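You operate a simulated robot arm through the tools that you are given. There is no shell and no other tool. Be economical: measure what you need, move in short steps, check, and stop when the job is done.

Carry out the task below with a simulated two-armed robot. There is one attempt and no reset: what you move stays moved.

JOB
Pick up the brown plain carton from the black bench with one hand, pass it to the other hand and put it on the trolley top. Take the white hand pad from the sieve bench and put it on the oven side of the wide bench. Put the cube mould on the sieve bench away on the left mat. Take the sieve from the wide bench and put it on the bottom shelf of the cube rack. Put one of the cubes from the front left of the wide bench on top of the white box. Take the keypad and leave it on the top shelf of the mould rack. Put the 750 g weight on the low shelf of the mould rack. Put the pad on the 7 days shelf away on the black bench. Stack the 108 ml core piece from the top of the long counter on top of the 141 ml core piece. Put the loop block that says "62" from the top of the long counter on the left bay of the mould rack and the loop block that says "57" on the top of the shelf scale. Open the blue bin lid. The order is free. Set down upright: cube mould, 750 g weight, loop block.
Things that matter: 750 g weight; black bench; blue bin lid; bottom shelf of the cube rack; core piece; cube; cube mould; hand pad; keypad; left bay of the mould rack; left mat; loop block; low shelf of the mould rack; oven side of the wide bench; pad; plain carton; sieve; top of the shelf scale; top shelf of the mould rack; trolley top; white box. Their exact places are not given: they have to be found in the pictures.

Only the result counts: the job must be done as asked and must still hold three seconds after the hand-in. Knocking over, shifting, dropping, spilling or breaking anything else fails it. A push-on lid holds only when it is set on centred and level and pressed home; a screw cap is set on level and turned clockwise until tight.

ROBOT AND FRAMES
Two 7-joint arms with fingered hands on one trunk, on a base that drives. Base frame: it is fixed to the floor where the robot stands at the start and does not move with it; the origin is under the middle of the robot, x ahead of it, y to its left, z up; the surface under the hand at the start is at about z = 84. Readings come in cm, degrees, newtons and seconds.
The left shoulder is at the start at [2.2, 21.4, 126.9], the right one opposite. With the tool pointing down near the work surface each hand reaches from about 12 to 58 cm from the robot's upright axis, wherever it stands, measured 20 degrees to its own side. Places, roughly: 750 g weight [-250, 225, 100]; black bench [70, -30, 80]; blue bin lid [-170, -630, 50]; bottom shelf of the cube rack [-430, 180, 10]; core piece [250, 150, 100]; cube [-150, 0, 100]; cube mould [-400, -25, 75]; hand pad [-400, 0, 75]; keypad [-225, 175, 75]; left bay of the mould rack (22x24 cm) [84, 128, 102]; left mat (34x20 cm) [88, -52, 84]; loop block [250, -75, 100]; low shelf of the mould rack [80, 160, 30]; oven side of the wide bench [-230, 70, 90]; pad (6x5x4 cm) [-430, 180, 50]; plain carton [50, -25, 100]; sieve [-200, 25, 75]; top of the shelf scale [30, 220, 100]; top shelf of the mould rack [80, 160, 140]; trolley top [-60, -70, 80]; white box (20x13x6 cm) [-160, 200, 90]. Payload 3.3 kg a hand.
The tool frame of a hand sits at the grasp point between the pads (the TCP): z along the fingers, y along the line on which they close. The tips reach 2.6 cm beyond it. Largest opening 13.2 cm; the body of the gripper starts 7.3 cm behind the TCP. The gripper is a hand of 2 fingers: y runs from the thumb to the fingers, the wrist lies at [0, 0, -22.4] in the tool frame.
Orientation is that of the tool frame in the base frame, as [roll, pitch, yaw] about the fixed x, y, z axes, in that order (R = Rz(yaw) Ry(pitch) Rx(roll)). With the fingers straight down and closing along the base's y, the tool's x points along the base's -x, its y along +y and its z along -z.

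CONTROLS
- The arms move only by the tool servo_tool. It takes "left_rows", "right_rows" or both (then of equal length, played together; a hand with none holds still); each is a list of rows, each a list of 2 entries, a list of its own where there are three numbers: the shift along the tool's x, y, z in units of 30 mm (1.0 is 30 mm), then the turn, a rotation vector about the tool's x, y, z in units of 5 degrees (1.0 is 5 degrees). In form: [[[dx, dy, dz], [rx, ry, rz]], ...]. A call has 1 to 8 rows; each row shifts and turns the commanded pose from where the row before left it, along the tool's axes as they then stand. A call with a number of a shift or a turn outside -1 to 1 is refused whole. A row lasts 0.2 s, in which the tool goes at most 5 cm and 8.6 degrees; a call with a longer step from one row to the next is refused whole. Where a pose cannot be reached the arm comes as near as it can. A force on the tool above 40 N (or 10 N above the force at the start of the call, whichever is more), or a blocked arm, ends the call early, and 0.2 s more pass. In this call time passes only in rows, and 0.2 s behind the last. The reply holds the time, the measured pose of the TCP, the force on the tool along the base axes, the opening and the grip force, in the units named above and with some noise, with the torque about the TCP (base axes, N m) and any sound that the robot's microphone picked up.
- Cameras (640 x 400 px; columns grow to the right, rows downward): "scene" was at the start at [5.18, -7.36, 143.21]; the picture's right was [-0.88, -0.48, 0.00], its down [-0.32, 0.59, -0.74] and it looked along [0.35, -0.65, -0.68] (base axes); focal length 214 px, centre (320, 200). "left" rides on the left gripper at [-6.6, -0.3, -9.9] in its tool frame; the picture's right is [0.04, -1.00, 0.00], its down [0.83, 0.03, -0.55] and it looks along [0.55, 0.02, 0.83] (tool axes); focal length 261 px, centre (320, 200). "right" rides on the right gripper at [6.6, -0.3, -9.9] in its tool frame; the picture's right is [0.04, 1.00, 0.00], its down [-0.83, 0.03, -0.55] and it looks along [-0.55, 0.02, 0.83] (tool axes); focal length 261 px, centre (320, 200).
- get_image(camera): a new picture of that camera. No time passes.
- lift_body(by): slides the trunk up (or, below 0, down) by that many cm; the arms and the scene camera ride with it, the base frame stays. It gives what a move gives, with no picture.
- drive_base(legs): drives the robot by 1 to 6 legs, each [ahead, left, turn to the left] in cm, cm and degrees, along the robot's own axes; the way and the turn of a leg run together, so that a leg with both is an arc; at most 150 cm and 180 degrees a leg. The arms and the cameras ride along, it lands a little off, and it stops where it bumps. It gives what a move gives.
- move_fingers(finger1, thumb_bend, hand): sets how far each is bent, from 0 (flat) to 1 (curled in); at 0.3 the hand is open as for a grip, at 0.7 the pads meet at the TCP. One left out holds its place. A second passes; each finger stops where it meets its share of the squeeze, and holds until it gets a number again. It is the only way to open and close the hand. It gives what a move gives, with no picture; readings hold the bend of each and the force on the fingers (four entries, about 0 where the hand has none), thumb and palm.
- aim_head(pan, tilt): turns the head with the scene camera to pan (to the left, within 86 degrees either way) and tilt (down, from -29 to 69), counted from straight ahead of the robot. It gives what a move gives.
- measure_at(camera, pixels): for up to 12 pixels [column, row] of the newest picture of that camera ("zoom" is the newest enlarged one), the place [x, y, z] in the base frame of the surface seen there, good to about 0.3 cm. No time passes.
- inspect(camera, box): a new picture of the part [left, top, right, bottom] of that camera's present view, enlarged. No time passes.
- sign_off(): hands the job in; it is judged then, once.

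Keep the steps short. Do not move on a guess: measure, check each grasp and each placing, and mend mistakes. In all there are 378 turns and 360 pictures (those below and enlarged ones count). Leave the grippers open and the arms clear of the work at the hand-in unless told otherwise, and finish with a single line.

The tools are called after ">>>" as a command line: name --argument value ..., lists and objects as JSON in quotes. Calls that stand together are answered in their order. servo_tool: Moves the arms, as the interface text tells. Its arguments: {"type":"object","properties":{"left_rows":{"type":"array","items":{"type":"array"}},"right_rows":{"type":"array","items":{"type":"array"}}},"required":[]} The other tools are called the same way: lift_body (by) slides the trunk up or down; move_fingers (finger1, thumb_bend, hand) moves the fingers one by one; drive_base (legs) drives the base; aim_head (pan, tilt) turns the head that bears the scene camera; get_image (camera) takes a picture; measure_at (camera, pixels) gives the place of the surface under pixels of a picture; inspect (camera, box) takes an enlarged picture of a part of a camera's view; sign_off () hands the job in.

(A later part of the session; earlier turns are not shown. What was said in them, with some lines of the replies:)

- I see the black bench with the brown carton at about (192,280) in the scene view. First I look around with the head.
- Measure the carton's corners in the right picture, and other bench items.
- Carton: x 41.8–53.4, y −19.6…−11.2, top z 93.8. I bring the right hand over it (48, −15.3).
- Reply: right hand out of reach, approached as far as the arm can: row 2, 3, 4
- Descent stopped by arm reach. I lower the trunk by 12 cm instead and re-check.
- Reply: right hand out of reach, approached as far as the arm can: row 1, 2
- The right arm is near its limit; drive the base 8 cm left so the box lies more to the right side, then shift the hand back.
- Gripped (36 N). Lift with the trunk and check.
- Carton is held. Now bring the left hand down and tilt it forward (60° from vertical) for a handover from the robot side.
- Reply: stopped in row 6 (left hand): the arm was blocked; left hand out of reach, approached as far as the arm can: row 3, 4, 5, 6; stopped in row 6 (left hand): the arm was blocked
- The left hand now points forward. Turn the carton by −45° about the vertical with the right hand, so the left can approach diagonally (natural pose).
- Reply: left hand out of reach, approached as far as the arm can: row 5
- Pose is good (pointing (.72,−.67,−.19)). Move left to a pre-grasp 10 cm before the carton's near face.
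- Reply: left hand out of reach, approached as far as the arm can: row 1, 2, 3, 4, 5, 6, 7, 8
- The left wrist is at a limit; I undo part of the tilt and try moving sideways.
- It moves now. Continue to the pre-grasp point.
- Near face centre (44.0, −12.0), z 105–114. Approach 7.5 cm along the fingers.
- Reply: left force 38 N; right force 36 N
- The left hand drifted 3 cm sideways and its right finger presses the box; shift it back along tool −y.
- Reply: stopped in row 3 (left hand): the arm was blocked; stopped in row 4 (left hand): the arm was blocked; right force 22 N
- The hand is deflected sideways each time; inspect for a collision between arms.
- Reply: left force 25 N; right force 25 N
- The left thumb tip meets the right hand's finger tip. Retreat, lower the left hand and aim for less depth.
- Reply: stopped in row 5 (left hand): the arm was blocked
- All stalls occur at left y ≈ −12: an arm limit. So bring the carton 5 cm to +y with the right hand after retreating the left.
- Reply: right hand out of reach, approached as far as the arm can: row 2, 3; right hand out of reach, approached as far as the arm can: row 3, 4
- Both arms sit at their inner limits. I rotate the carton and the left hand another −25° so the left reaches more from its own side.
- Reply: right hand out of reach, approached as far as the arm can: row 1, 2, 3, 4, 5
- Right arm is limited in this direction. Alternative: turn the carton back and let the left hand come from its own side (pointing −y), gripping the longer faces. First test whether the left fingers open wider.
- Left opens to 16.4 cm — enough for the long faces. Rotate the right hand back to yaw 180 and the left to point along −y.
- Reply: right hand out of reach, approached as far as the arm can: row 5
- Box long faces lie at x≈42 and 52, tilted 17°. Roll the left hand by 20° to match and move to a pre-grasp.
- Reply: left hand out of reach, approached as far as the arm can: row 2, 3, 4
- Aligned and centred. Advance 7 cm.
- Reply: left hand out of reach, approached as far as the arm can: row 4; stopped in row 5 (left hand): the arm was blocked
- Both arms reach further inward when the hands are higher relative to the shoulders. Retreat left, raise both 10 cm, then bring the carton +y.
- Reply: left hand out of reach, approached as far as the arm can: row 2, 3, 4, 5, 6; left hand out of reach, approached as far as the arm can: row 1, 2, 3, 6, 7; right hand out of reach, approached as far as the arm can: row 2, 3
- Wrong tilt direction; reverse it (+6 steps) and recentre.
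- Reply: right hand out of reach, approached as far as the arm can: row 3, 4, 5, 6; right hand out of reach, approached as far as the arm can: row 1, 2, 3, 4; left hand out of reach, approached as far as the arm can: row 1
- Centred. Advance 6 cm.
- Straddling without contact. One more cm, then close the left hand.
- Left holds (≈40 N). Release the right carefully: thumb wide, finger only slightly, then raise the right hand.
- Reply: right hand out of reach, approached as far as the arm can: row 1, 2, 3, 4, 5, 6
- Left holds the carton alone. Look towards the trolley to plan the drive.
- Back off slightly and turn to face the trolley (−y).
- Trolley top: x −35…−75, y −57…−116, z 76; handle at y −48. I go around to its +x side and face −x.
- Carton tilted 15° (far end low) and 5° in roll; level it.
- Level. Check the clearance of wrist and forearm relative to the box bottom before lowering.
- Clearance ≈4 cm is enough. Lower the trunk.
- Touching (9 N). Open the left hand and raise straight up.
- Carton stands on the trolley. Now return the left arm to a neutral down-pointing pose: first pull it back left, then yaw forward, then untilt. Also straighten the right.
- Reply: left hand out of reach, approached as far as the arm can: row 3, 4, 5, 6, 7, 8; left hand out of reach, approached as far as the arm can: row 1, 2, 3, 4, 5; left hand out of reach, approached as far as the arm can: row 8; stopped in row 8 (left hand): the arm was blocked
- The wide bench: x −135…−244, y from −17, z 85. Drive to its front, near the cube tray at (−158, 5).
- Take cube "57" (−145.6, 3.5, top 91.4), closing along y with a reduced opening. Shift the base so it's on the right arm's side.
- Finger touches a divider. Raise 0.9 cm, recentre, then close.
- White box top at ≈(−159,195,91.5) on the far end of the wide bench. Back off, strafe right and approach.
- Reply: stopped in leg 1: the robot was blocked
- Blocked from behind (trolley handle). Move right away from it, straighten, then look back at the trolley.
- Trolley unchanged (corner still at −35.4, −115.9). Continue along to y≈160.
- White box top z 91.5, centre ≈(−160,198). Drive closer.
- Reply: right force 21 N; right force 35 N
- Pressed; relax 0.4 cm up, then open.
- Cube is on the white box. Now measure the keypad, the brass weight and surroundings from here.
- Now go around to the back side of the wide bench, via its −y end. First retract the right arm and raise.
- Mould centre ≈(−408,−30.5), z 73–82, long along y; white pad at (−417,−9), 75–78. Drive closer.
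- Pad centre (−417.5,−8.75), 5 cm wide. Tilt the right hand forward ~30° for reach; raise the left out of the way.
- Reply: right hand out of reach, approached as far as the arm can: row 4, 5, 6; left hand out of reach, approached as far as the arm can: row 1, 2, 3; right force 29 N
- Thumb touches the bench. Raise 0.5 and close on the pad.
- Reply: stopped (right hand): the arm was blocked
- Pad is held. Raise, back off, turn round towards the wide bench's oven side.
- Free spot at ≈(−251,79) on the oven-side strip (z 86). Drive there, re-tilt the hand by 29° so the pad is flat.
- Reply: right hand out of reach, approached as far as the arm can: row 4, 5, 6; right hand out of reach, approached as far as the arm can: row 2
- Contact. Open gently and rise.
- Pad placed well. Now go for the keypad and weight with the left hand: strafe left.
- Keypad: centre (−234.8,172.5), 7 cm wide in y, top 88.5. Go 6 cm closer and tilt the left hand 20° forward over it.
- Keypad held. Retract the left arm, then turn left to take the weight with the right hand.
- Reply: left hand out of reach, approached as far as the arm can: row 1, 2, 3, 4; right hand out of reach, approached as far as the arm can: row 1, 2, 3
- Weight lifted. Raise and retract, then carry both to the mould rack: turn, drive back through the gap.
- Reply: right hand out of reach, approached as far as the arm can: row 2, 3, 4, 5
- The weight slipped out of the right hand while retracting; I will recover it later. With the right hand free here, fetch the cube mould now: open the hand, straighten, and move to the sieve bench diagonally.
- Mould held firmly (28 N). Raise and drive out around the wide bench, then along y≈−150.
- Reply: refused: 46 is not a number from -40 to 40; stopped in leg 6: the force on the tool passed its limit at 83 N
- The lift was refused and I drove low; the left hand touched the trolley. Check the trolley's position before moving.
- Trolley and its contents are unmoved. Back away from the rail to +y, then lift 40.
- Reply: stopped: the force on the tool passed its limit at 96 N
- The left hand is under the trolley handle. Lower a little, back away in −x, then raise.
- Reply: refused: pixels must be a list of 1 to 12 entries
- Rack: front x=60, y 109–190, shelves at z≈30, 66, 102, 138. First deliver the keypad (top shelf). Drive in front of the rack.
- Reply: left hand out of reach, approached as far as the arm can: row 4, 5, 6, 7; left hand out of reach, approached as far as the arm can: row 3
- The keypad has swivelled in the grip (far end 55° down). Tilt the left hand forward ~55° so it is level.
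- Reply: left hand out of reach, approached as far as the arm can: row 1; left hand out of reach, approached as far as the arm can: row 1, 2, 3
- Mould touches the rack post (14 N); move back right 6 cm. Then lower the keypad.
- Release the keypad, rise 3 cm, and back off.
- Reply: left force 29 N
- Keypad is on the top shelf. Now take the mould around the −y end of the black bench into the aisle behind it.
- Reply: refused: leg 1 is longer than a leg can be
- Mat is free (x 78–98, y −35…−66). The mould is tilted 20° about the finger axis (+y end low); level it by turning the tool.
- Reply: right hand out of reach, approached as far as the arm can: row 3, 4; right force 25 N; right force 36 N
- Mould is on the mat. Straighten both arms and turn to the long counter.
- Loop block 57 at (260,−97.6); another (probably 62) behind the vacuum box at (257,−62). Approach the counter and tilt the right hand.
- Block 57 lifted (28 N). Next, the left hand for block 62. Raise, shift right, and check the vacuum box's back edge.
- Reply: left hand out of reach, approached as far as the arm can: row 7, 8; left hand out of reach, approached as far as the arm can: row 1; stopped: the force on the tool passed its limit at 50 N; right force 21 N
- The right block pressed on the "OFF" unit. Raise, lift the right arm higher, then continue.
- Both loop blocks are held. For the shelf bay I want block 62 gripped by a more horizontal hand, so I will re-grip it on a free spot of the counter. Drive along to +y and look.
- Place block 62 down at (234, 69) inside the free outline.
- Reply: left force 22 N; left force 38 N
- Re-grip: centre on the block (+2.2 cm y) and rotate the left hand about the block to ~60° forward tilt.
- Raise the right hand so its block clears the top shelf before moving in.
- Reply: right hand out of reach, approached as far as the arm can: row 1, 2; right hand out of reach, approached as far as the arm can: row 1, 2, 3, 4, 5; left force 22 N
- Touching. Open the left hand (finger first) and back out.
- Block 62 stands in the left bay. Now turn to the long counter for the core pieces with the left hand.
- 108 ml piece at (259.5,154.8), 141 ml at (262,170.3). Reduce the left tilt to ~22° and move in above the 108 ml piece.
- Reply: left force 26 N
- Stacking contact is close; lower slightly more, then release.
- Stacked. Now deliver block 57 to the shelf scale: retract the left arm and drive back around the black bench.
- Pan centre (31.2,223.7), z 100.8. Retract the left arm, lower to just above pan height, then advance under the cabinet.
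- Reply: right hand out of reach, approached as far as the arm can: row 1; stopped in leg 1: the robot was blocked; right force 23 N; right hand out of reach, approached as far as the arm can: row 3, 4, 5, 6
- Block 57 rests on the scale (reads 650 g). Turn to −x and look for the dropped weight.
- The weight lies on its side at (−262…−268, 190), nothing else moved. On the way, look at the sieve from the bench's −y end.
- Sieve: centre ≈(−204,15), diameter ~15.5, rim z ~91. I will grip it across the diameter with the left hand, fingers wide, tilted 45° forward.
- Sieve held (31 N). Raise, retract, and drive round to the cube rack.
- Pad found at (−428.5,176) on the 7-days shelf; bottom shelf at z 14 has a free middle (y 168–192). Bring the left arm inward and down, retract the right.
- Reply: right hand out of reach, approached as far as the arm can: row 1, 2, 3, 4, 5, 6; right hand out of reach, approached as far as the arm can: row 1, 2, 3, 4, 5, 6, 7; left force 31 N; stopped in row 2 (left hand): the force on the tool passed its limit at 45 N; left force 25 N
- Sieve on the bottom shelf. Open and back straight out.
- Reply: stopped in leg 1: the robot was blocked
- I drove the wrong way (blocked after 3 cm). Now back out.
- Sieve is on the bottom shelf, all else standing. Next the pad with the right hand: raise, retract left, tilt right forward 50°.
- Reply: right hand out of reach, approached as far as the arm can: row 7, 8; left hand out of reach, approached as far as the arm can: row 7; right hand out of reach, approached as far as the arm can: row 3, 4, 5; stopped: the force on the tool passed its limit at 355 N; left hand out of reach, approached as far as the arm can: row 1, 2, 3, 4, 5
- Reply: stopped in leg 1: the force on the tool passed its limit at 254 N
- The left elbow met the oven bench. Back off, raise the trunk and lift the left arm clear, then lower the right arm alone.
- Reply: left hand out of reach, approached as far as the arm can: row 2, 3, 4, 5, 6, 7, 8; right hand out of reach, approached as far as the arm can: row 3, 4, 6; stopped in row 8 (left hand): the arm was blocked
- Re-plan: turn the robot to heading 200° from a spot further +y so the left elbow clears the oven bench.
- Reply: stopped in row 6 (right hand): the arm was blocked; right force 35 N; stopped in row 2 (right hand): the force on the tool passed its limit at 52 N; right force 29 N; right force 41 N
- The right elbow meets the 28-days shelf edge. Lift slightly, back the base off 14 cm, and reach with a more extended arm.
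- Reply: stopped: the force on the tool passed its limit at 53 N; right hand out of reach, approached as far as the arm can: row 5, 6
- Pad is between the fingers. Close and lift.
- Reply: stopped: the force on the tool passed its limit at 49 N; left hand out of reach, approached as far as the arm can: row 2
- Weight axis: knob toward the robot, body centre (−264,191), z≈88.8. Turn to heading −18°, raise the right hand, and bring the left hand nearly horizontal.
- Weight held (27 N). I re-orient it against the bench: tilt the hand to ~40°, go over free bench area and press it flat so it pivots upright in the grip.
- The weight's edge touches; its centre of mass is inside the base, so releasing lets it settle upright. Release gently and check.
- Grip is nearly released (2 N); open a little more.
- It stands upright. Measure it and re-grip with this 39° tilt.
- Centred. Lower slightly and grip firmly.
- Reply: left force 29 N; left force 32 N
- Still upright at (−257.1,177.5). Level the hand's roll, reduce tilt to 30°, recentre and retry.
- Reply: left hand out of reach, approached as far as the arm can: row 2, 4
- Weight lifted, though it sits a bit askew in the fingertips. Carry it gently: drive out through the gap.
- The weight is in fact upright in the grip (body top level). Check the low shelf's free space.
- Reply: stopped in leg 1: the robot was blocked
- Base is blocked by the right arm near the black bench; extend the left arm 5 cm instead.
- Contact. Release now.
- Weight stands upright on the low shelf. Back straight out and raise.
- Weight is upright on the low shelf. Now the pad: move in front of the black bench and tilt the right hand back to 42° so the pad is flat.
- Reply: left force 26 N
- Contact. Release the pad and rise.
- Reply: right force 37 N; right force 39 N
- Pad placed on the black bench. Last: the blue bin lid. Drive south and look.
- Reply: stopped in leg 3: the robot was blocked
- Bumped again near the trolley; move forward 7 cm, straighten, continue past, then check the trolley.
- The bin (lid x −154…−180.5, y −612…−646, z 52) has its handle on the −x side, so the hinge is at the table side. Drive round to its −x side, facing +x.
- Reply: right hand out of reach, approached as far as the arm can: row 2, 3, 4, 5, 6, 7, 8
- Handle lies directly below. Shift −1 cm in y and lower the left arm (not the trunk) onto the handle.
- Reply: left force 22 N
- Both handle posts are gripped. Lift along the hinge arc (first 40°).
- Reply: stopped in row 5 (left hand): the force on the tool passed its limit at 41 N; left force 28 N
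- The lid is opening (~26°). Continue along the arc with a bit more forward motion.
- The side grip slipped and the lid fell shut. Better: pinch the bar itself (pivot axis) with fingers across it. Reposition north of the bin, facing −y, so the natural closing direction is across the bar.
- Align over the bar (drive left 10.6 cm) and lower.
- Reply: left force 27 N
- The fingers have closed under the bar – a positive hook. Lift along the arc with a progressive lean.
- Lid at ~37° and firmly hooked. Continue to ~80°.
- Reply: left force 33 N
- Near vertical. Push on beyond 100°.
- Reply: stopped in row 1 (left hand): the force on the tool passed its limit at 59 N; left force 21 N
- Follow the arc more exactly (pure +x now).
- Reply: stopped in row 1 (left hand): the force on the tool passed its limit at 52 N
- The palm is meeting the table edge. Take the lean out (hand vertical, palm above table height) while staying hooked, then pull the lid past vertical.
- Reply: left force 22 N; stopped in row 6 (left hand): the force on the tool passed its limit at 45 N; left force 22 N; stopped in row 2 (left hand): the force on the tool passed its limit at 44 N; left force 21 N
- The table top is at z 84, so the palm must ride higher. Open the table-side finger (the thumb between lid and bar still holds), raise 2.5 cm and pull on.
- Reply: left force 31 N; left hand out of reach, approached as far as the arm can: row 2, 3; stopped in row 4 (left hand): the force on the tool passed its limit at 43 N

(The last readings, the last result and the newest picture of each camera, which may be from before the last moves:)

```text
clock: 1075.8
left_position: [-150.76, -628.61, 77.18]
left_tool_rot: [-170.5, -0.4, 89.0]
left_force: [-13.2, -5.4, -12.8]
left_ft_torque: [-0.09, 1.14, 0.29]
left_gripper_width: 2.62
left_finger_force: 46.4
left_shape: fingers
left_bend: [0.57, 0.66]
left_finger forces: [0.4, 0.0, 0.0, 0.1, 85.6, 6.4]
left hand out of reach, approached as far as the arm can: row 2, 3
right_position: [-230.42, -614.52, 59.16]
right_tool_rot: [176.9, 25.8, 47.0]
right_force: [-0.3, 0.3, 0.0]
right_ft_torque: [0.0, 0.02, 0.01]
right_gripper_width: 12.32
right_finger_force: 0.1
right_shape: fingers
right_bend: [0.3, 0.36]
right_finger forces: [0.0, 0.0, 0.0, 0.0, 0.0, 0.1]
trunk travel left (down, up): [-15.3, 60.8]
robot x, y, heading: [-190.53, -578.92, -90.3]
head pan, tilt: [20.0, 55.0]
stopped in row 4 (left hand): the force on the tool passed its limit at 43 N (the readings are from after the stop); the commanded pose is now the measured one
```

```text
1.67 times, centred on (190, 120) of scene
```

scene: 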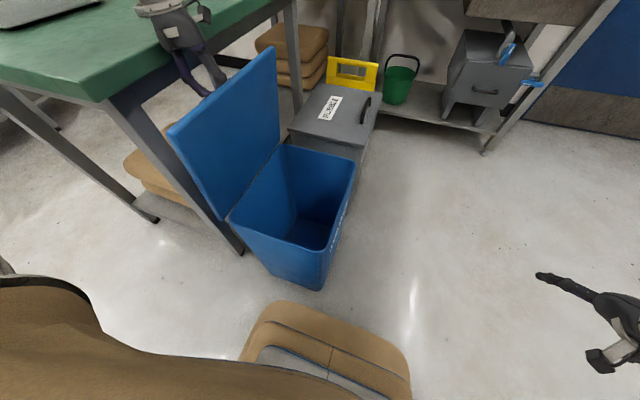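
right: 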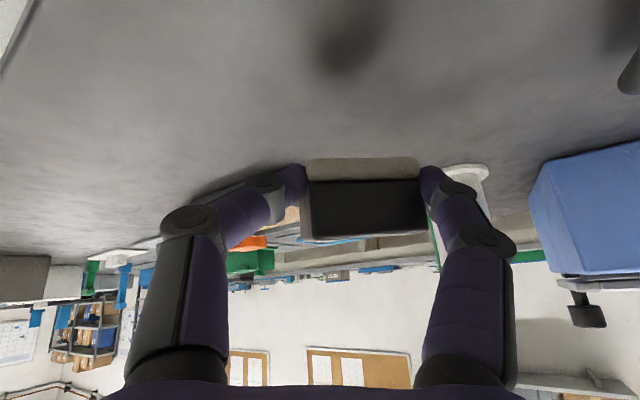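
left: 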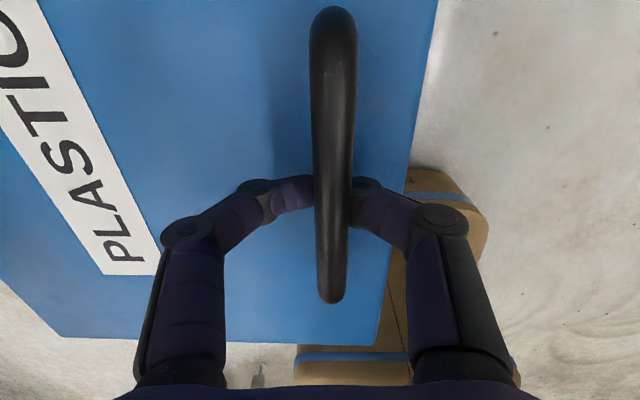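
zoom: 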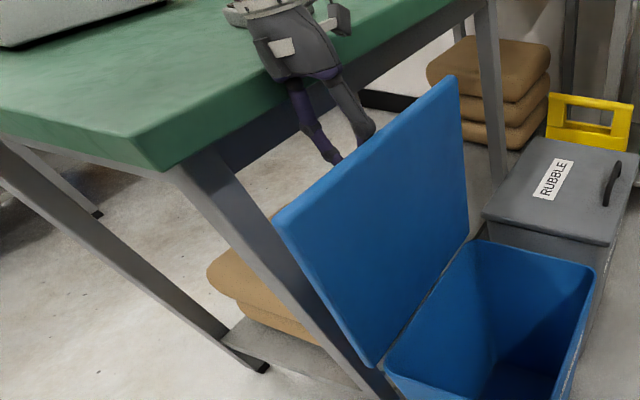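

>>> move_fingers --hand "left" --thumb_bend 0.6

>>> lift_body --by 1.8

>>> drive_base --legs '[[0, 3, 0]]'

>>> inspect --camera "scene" --box '[80, 0, 300, 240]'

>>> measure_at --camera "zoom" --pixels '[[282, 220], [450, 80], [330, 300], [300, 90]]'

```text
clock: 1076.8
left_position: [-150.73, -628.48, 77.32]
left_tool_rot: [-170.6, -0.3, 89.1]
left_force: [-18.6, -5.8, -7.1]
left_ft_torque: [0.39, -0.89, -0.27]
left_gripper_width: 3.58
left_finger_force: 9.6
left_shape: fingers
left_bend: [0.58, 0.6]
left_finger forces: [8.9, 0.1, 0.0, 0.1, 0.2, 9.6]
right_position: [-230.4, -614.52, 59.03]
right_tool_rot: [176.9, 25.7, 47.0]
right_force: [0.1, 0.4, -0.1]
right_ft_torque: [0.01, -0.01, 0.0]
right_gripper_width: 12.38
right_finger_force: 0.0
right_shape: fingers
right_bend: [0.3, 0.36]
right_finger forces: [0.0, 0.1, 0.1, 0.1, 0.0, 0.1]
trunk travel left (down, up): [-15.3, 60.8]
robot x, y, heading: [-190.5, -579.28, -90.1]
head pan, tilt: [20.0, 55.0]
```

```text
clock: 1077.4
left_position: [-150.57, -628.39, 79.24]
left_tool_rot: [-170.8, 0.1, 89.4]
left_force: [-15.4, 2.2, 5.1]
left_ft_torque: [-0.05, -0.72, 0.06]
left_gripper_width: 2.98
left_finger_force: 7.6
left_shape: fingers
left_bend: [0.58, 0.6]
left_finger forces: [14.6, 0.0, 0.1, 0.1, 0.7, 0.0]
right_position: [-230.86, -614.26, 61.14]
right_tool_rot: [174.4, 25.3, 43.1]
right_force: [-0.2, -0.4, -0.2]
right_ft_torque: [-0.02, 0.02, 0.0]
right_gripper_width: 12.37
right_finger_force: 0.1
right_shape: fingers
right_bend: [0.3, 0.36]
right_finger forces: [0.0, 0.0, 0.1, 0.0, 0.1, 0.0]
trunk travel left (down, up): [-17.1, 59.0]
robot x, y, heading: [-190.21, -579.02, -90.4]
head pan, tilt: [20.0, 55.0]
```

```text
clock: 1078.2
left_position: [-150.59, -628.43, 79.21]
left_tool_rot: [-169.5, -0.3, 88.3]
left_force: [-16.4, 3.6, -1.4]
left_ft_torque: [-0.09, -0.43, 0.15]
left_gripper_width: 2.96
left_finger_force: 8.7
left_shape: fingers
left_bend: [0.58, 0.6]
left_finger forces: [16.8, 0.0, 0.0, 0.0, 0.3, 0.0]
right_position: [-230.01, -614.17, 61.04]
right_tool_rot: [174.2, 25.1, 42.3]
right_force: [-0.2, -1.0, 0.6]
right_ft_torque: [-0.01, 0.04, 0.01]
right_gripper_width: 12.36
right_finger_force: 0.0
right_shape: fingers
right_bend: [0.3, 0.36]
right_finger forces: [0.0, 0.0, 0.0, 0.1, 0.0, 0.0]
trunk travel left (down, up): [-17.1, 59.0]
robot x, y, heading: [-189.22, -579.09, -90.5]
head pan, tilt: [20.0, 55.0]
stopped in leg 1: the force on the tool passed its limit at 68 N (the readings are from after the stop); the commanded pose is now the measured one
```

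```text
1.67 times, centred on (190, 120) of scene
```

zoom: 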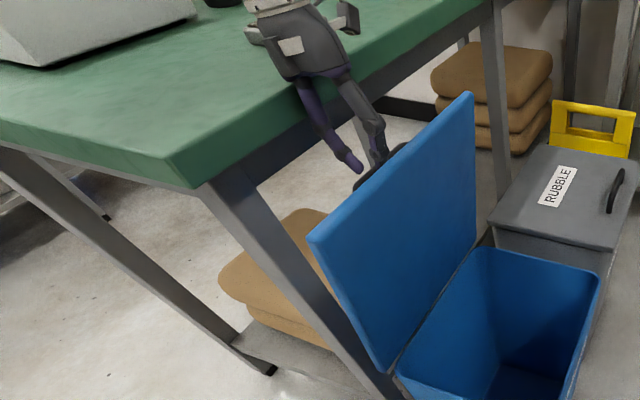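

```text
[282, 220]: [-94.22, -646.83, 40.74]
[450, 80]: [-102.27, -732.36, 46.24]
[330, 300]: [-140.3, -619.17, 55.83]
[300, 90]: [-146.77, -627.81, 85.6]
```

>>> move_fingers --hand "left" --finger1 0.74 --thumb_bend 0.66

>>> drive_base --legs '[[0, 3.5, 0]]'

>>> get_image --camera "scene"

>>> measure_at --camera "scene" --pixels '[[185, 145], [195, 150], [235, 165], [280, 70]]'

```text
clock: 1079.2
left_position: [-150.41, -628.46, 79.27]
left_tool_rot: [-169.8, -0.2, 88.4]
left_force: [-13.1, -2.1, 5.9]
left_ft_torque: [0.18, -1.1, -0.12]
left_gripper_width: 0.29
left_finger_force: 7.0
left_shape: fingers
left_bend: [0.74, 0.66]
left_finger forces: [13.9, 0.0, 0.0, 0.0, 0.9, 0.0]
right_position: [-229.99, -614.13, 61.05]
right_tool_rot: [174.3, 25.0, 42.3]
right_force: [0.2, 0.4, 0.7]
right_ft_torque: [-0.01, 0.01, 0.03]
right_gripper_width: 12.37
right_finger_force: 0.1
right_shape: fingers
right_bend: [0.3, 0.36]
right_finger forces: [0.0, 0.0, 0.0, 0.1, 0.0, 0.0]
trunk travel left (down, up): [-17.1, 59.0]
robot x, y, heading: [-189.37, -578.52, -90.3]
head pan, tilt: [20.0, 55.0]
```

```text
clock: 1079.9
left_position: [-150.56, -628.52, 79.27]
left_tool_rot: [-168.8, -0.3, 87.3]
left_force: [-9.2, -0.1, 1.8]
left_ft_torque: [0.01, -0.68, -0.04]
left_gripper_width: 0.19
left_finger_force: 4.7
left_shape: fingers
left_bend: [0.74, 0.66]
left_finger forces: [9.9, 0.1, 0.0, 0.1, 0.2, 0.0]
right_position: [-229.31, -614.1, 60.86]
right_tool_rot: [174.3, 25.1, 42.2]
right_force: [-0.4, 0.0, 0.0]
right_ft_torque: [-0.02, -0.02, 0.01]
right_gripper_width: 12.37
right_finger_force: 0.1
right_shape: fingers
right_bend: [0.3, 0.36]
right_finger forces: [0.0, 0.1, 0.0, 0.0, 0.0, 0.1]
trunk travel left (down, up): [-17.1, 59.0]
robot x, y, heading: [-188.86, -578.84, -90.4]
head pan, tilt: [20.0, 55.0]
stopped in leg 1: the force on the tool passed its limit at 63 N (the readings are from after the stop); the commanded pose is now the measured one
```

```text
16 pictures are left
```

scene: 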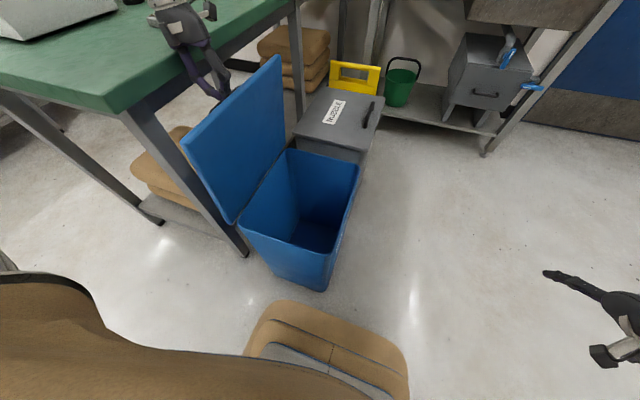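

```text
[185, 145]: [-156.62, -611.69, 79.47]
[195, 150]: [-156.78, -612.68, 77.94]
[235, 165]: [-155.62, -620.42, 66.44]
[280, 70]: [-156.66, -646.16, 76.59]
```

Lean the hand the other way (palm to the bin side, knuckles clear of the table) while still hooked, then pull past vertical.

>>> servo_tool --left_rows '[[[0, 0, 0], [-1, 0, 0]], [[0, 0, 0], [-1, 0, 0]], [[0, 0, 0], [-1, 0, 0]], [[0, 0, 0], [-1, 0, 0]], [[0, 0, 0], [-1, 0, 0]], [[0, 0, 0], [-1, 0, 0]], [[0, 0, 0], [-1, 0, 0]]]'

>>> servo_tool --left_rows '[[[0, 0.4, 0.1], [0, 0, 0]], [[0, 0.4, 0.15], [0, 0, 0]], [[0, 0.4, 0.2], [0, 0, 0]], [[0, 0.4, 0.2], [0, 0, 0]]]'

>>> get_image --camera "scene"

>>> measure_at --camera "scene" --pixels '[[185, 145], [180, 140], [235, 165], [280, 70]]'

```text
clock: 1081.1
left_position: [-150.44, -628.5, 79.93]
left_tool_rot: [169.5, 0.5, 87.6]
left_force: [-2.9, 6.7, 25.6]
left_ft_torque: [0.16, 1.58, -0.19]
left_gripper_width: 1.08
left_finger_force: 21.5
left_shape: fingers
left_bend: [0.74, 0.63]
left_finger forces: [0.0, 0.0, 0.0, 0.0, 43.5, 0.1]
right_position: [-229.32, -613.78, 61.18]
right_tool_rot: [174.2, 25.1, 42.1]
right_force: [0.6, 0.3, 0.3]
right_ft_torque: [0.0, 0.02, -0.03]
right_gripper_width: 12.35
right_finger_force: 0.1
right_shape: fingers
right_bend: [0.3, 0.36]
right_finger forces: [0.0, 0.1, 0.0, 0.1, 0.0, 0.1]
trunk travel left (down, up): [-17.1, 59.0]
robot x, y, heading: [-188.4, -578.61, -90.5]
head pan, tilt: [20.0, 55.0]
stopped in row 5 (left hand): the force on the tool passed its limit at 45 N (the readings are from after the stop); the commanded pose is now the measured one
```

```text
clock: 1081.5
left_position: [-149.18, -628.59, 79.83]
left_tool_rot: [169.8, 0.7, 87.5]
left_force: [-3.7, 10.2, 22.1]
left_ft_torque: [0.19, 1.56, -0.36]
left_gripper_width: 1.09
left_finger_force: 23.7
left_shape: fingers
left_bend: [0.74, 0.62]
left_finger forces: [2.4, 0.0, 0.0, 0.0, 43.8, 0.0]
right_position: [-229.32, -613.93, 61.04]
right_tool_rot: [174.0, 25.1, 42.0]
right_force: [1.2, 0.6, -0.3]
right_ft_torque: [0.02, 0.02, 0.06]
right_gripper_width: 12.38
right_finger_force: 0.0
right_shape: fingers
right_bend: [0.3, 0.36]
right_finger forces: [0.0, 0.0, 0.0, 0.1, 0.0, 0.0]
trunk travel left (down, up): [-17.1, 59.0]
robot x, y, heading: [-188.56, -578.99, -90.6]
head pan, tilt: [20.0, 55.0]
stopped in row 2 (left hand): the force on the tool passed its limit at 44 N (the readings are from after the stop); the commanded pose is now the measured one
```

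```text
15 pictures are left
```

scene: 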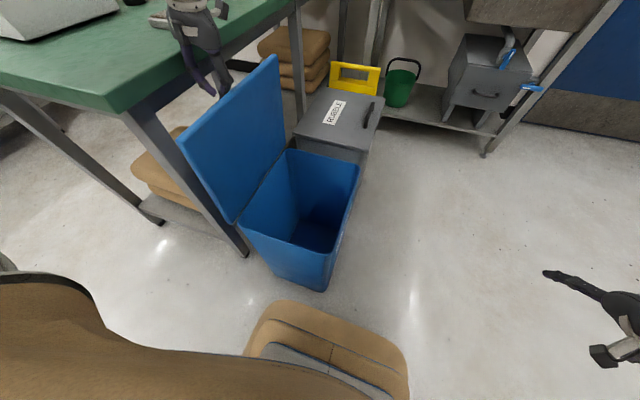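

```text
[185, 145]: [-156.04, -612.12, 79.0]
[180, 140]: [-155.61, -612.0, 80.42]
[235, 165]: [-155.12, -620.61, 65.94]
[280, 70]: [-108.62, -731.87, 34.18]
```

Now at ~87°. A bit up, then on.

>>> servo_tool --left_rows '[[[0, 0.1, -0.2], [0, 0, 0]], [[0, 0.3, -0.05], [0, 0, 0]], [[0, 0.3, 0], [0, 0, 0]], [[0, 0.3, 0], [0, 0, 0]], [[0, 0.3, 0], [0, 0, 0]]]'

>>> servo_tool --left_rows '[[[0, 0.1, -0.2], [0, 0, 0]], [[0, 0.3, 0], [0, 0, 0]], [[0, 0.3, 0], [0, 0, 0]], [[0, 0.3, 0.05], [0, 0, 0]]]'

>>> get_image --camera "scene"

>>> measure_at --camera "scene" --pixels '[[185, 150], [178, 140], [230, 165], [235, 190]]'

```text
clock: 1082.3
left_position: [-148.78, -628.82, 80.33]
left_tool_rot: [170.3, 0.7, 86.4]
left_force: [-26.2, 5.3, -7.0]
left_ft_torque: [-0.14, -0.55, 0.18]
left_gripper_width: 0.01
left_finger_force: 13.4
left_shape: fingers
left_bend: [0.73, 0.64]
left_finger forces: [26.0, 0.0, 0.0, 0.1, 0.1, 0.0]
left hand out of reach, approached as far as the arm can: row 3
right_position: [-229.41, -614.0, 60.95]
right_tool_rot: [174.2, 25.1, 41.8]
right_force: [-0.4, -0.1, -0.6]
right_ft_torque: [-0.02, 0.02, 0.07]
right_gripper_width: 12.37
right_finger_force: 0.0
right_shape: fingers
right_bend: [0.3, 0.36]
right_finger forces: [0.0, 0.1, 0.0, 0.0, 0.0, 0.1]
trunk travel left (down, up): [-17.1, 59.0]
robot x, y, heading: [-188.46, -578.93, -90.7]
head pan, tilt: [20.0, 55.0]
stopped in row 3 (left hand): the force on the tool passed its limit at 43 N (the readings are from after the stop); the commanded pose is now the measured one
```

```text
clock: 1082.8
left_position: [-148.79, -628.83, 80.76]
left_tool_rot: [170.8, 0.9, 85.8]
left_force: [-25.5, 1.7, -7.0]
left_ft_torque: [-0.05, -0.51, 0.08]
left_gripper_width: 0.0
left_finger_force: 12.7
left_shape: fingers
left_bend: [0.73, 0.64]
left_finger forces: [25.0, 0.0, 0.0, 0.1, 0.1, 0.1]
left hand out of reach, approached as far as the arm can: row 2
right_position: [-229.48, -614.0, 60.93]
right_tool_rot: [174.1, 25.0, 41.8]
right_force: [-0.9, 0.2, 0.2]
right_ft_torque: [0.01, -0.01, 0.0]
right_gripper_width: 12.36
right_finger_force: 0.1
right_shape: fingers
right_bend: [0.3, 0.36]
right_finger forces: [0.1, 0.0, 0.0, 0.0, 0.0, 0.0]
trunk travel left (down, up): [-17.1, 59.0]
robot x, y, heading: [-188.71, -578.42, -90.5]
head pan, tilt: [20.0, 55.0]
stopped in row 2 (left hand): the force on the tool passed its limit at 43 N (the readings are from after the stop); the commanded pose is now the measured one
```

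```text
14 pictures are left
```

scene: 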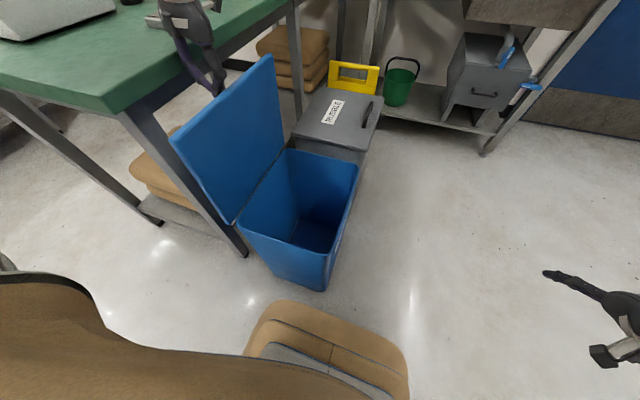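

```text
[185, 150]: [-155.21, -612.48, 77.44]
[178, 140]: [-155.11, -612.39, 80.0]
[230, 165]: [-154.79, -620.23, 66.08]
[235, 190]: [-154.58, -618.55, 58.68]
```

Almost vertical (88.5°). Push the bar with the thumb itself: curl the thumb and open the table-side finger.

>>> move_fingers --hand "left" --finger1 0.62 --thumb_bend 0.95

>>> get_image --camera "scene"

>>> measure_at --camera "scene" --pixels '[[185, 150], [178, 140], [230, 165], [235, 190], [170, 140]]'

```text
clock: 1083.2
left_position: [-149.37, -628.81, 80.74]
left_tool_rot: [171.3, 0.7, 85.1]
left_force: [-35.6, 7.6, -11.7]
left_ft_torque: [-0.23, -0.64, 0.21]
left_gripper_width: 1.21
left_finger_force: 17.9
left_shape: fingers
left_bend: [0.56, 0.9]
left_finger forces: [35.6, 0.0, 0.0, 0.0, 0.1, 0.0]
right_position: [-229.73, -613.77, 61.04]
right_tool_rot: [174.1, 24.9, 41.6]
right_force: [-0.3, -0.4, -0.4]
right_ft_torque: [-0.01, 0.0, 0.0]
right_gripper_width: 12.39
right_finger_force: 0.1
right_shape: fingers
right_bend: [0.3, 0.36]
right_finger forces: [0.1, 0.0, 0.1, 0.0, 0.0, 0.1]
trunk travel left (down, up): [-17.1, 59.0]
robot x, y, heading: [-188.67, -578.65, -90.8]
head pan, tilt: [20.0, 55.0]
stopped (left hand): the force on the tool passed its limit at 43 N (the readings are from after the stop); the commanded pose is now the measured one
```

```text
13 pictures are left
```

scene: 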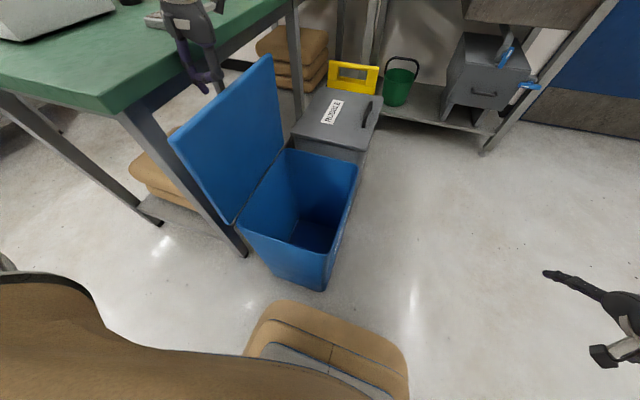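

```text
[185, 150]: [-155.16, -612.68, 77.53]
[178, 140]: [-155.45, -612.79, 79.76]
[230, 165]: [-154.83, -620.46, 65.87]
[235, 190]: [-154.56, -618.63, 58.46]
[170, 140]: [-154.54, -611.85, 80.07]
```

The thumb no longer carries any load and the lid stays at ~89°. Straighten the fingers to their former unloaded posture and withdraw upward carefully.

>>> move_fingers --hand "left" --finger1 0.72 --thumb_bend 0.68

>>> lift_body --by 2

>>> lift_body --by 6

>>> get_image --camera "scene"

```text
clock: 1084.2
left_position: [-149.01, -628.8, 80.73]
left_tool_rot: [170.9, 0.9, 85.5]
left_force: [-28.4, -6.8, 2.9]
left_ft_torque: [0.22, -0.97, -0.27]
left_gripper_width: 0.0
left_finger_force: 13.3
left_shape: fingers
left_bend: [0.64, 0.68]
left_finger forces: [27.6, 0.1, 0.1, 0.0, 0.0, 0.0]
right_position: [-229.65, -614.02, 60.91]
right_tool_rot: [174.1, 25.0, 41.7]
right_force: [-0.2, -0.4, 0.3]
right_ft_torque: [-0.01, 0.02, -0.01]
right_gripper_width: 12.36
right_finger_force: 0.2
right_shape: fingers
right_bend: [0.3, 0.36]
right_finger forces: [0.0, 0.0, 0.0, 0.0, 0.1, 0.0]
trunk travel left (down, up): [-17.1, 59.0]
robot x, y, heading: [-188.88, -578.9, -90.7]
head pan, tilt: [20.0, 55.0]
```

```text
clock: 1084.9
left_position: [-148.89, -628.74, 82.82]
left_tool_rot: [170.9, 0.8, 85.9]
left_force: [-27.4, 5.4, 1.0]
left_ft_torque: [-0.15, -0.91, 0.11]
left_gripper_width: 0.0
left_finger_force: 13.4
left_shape: fingers
left_bend: [0.64, 0.67]
left_finger forces: [26.6, 0.0, 0.0, 0.0, 0.1, 0.0]
right_position: [-230.38, -613.37, 62.73]
right_tool_rot: [172.4, 23.9, 37.8]
right_force: [0.6, 0.9, 0.0]
right_ft_torque: [0.01, 0.0, -0.01]
right_gripper_width: 12.35
right_finger_force: 0.0
right_shape: fingers
right_bend: [0.3, 0.36]
right_finger forces: [0.0, 0.1, 0.0, 0.0, 0.1, 0.0]
trunk travel left (down, up): [-19.1, 57.0]
robot x, y, heading: [-188.51, -578.83, -90.4]
head pan, tilt: [20.0, 55.0]
```

```text
clock: 1085.9
left_position: [-148.66, -628.4, 89.32]
left_tool_rot: [170.8, 2.2, 85.7]
left_force: [0.0, -0.3, 0.5]
left_ft_torque: [0.02, -0.01, -0.01]
left_gripper_width: 0.77
left_finger_force: 0.1
left_shape: fingers
left_bend: [0.68, 0.68]
left_finger forces: [0.1, 0.0, 0.1, 0.0, 0.1, 0.0]
right_position: [-230.15, -613.31, 68.8]
right_tool_rot: [172.8, 23.8, 38.1]
right_force: [0.1, 0.3, -0.1]
right_ft_torque: [-0.02, -0.02, -0.03]
right_gripper_width: 12.36
right_finger_force: 0.1
right_shape: fingers
right_bend: [0.3, 0.36]
right_finger forces: [0.0, 0.0, 0.0, 0.1, 0.1, 0.0]
trunk travel left (down, up): [-25.1, 51.0]
robot x, y, heading: [-188.67, -578.51, -90.9]
head pan, tilt: [20.0, 55.0]
```

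```text
12 pictures are left
```

scene: 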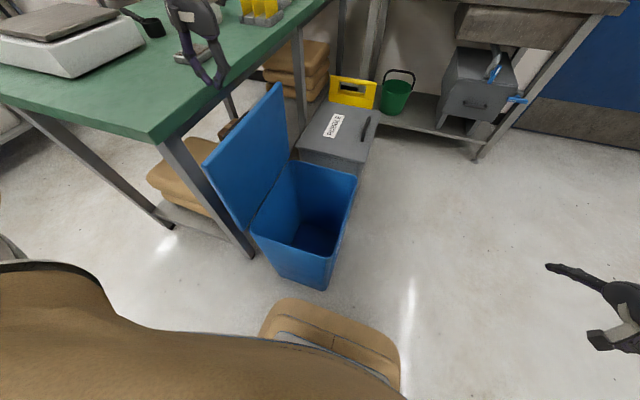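

The lid stands open by itself. Measure its lean and watch a moment.

>>> measure_at --camera "scene" --pixels '[[210, 165], [205, 155], [245, 180], [252, 205], [275, 95]]'

>>> lift_body --by 20

>>> move_fingers --hand "left" --finger1 0.3 --thumb_bend 0.3

>>> get_image --camera "scene"

```text
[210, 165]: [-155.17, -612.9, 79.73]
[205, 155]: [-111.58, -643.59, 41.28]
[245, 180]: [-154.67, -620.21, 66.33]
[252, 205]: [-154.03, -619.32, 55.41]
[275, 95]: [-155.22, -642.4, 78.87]
```

```text
clock: 1088.1
left_position: [-148.73, -627.24, 113.06]
left_tool_rot: [170.7, 7.1, 85.7]
left_force: [0.0, 0.2, 0.3]
left_ft_torque: [-0.01, -0.03, 0.03]
left_gripper_width: 0.75
left_finger_force: 0.0
left_shape: fingers
left_bend: [0.68, 0.68]
left_finger forces: [0.0, 0.0, 0.0, 0.0, 0.1, 0.0]
right_position: [-230.17, -613.47, 88.86]
right_tool_rot: [173.1, 24.1, 39.1]
right_force: [-0.3, 0.3, 0.0]
right_ft_torque: [0.02, -0.02, 0.01]
right_gripper_width: 12.37
right_finger_force: 0.1
right_shape: fingers
right_bend: [0.3, 0.36]
right_finger forces: [0.0, 0.1, 0.0, 0.0, 0.0, 0.0]
trunk travel left (down, up): [-45.1, 31.0]
robot x, y, heading: [-188.3, -579.05, -90.6]
head pan, tilt: [20.0, 55.0]
```

```text
clock: 1089.1
left_position: [-148.82, -627.2, 113.02]
left_tool_rot: [170.6, 7.1, 85.6]
left_force: [0.8, 0.4, 0.0]
left_ft_torque: [0.01, 0.01, 0.07]
left_gripper_width: 13.29
left_finger_force: 0.0
left_shape: fingers
left_bend: [0.3, 0.3]
left_finger forces: [0.1, 0.0, 0.0, 0.0, 0.0, 0.0]
right_position: [-230.27, -613.28, 88.72]
right_tool_rot: [173.5, 23.9, 39.3]
right_force: [-0.2, -0.3, 0.1]
right_ft_torque: [0.01, -0.01, 0.01]
right_gripper_width: 12.32
right_finger_force: 0.1
right_shape: fingers
right_bend: [0.3, 0.36]
right_finger forces: [0.0, 0.0, 0.1, 0.1, 0.0, 0.0]
trunk travel left (down, up): [-45.1, 31.0]
robot x, y, heading: [-188.46, -578.66, -90.8]
head pan, tilt: [20.0, 55.0]
```

```text
11 pictures are left
```

scene: 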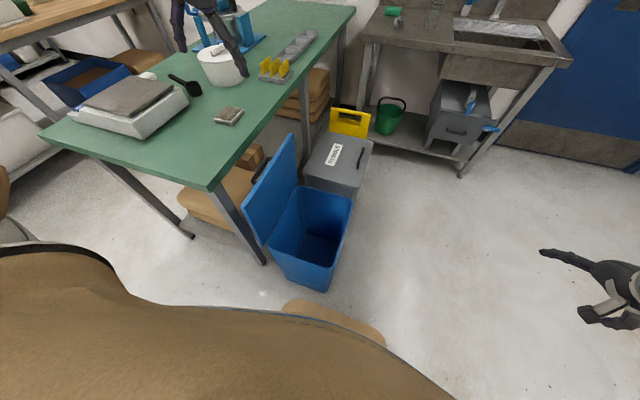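

The lid holds after several seconds. Back away a little and hand in.

>>> drive_base --legs '[[-18, 0, 0]]'

>>> get_image --camera "scene"

```text
clock: 1090.6
left_position: [-148.45, -608.74, 113.1]
left_tool_rot: [170.6, 7.1, 85.7]
left_force: [0.0, 0.5, 0.2]
left_ft_torque: [-0.01, -0.02, 0.0]
left_gripper_width: 13.3
left_finger_force: 0.0
left_shape: fingers
left_bend: [0.3, 0.3]
left_finger forces: [0.0, 0.1, 0.1, 0.0, 0.0, 0.1]
right_position: [-229.87, -594.98, 88.79]
right_tool_rot: [173.2, 24.2, 39.4]
right_force: [-0.4, 0.0, -0.4]
right_ft_torque: [-0.01, 0.04, 0.0]
right_gripper_width: 12.37
right_finger_force: 0.1
right_shape: fingers
right_bend: [0.3, 0.36]
right_finger forces: [0.0, 0.1, 0.1, 0.0, 0.0, 0.0]
trunk travel left (down, up): [-45.1, 31.0]
robot x, y, heading: [-188.32, -560.42, -90.7]
head pan, tilt: [20.0, 55.0]
```

```text
10 pictures are left
```

scene: 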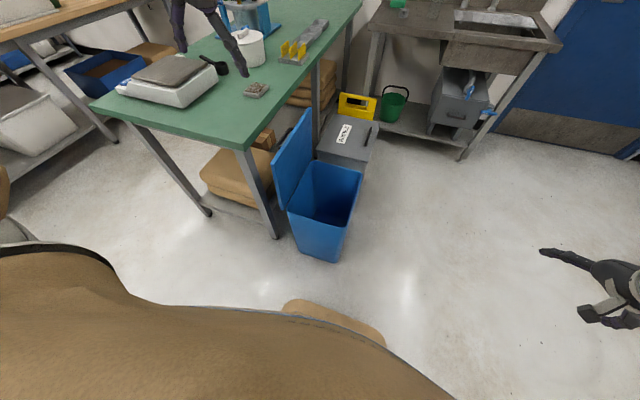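

The lid is still open, both hands are empty and open, and the arms are clear. I am handing in.

>>> sign_off

```text
The job is handed in.
```

All eleven parts are done and handed in; on the way I dropped the 750 g weight onto the wide bench (recovered, upright on the low shelf) and bumped the trolley and other furniture, and saw nothing shifted where I looked.
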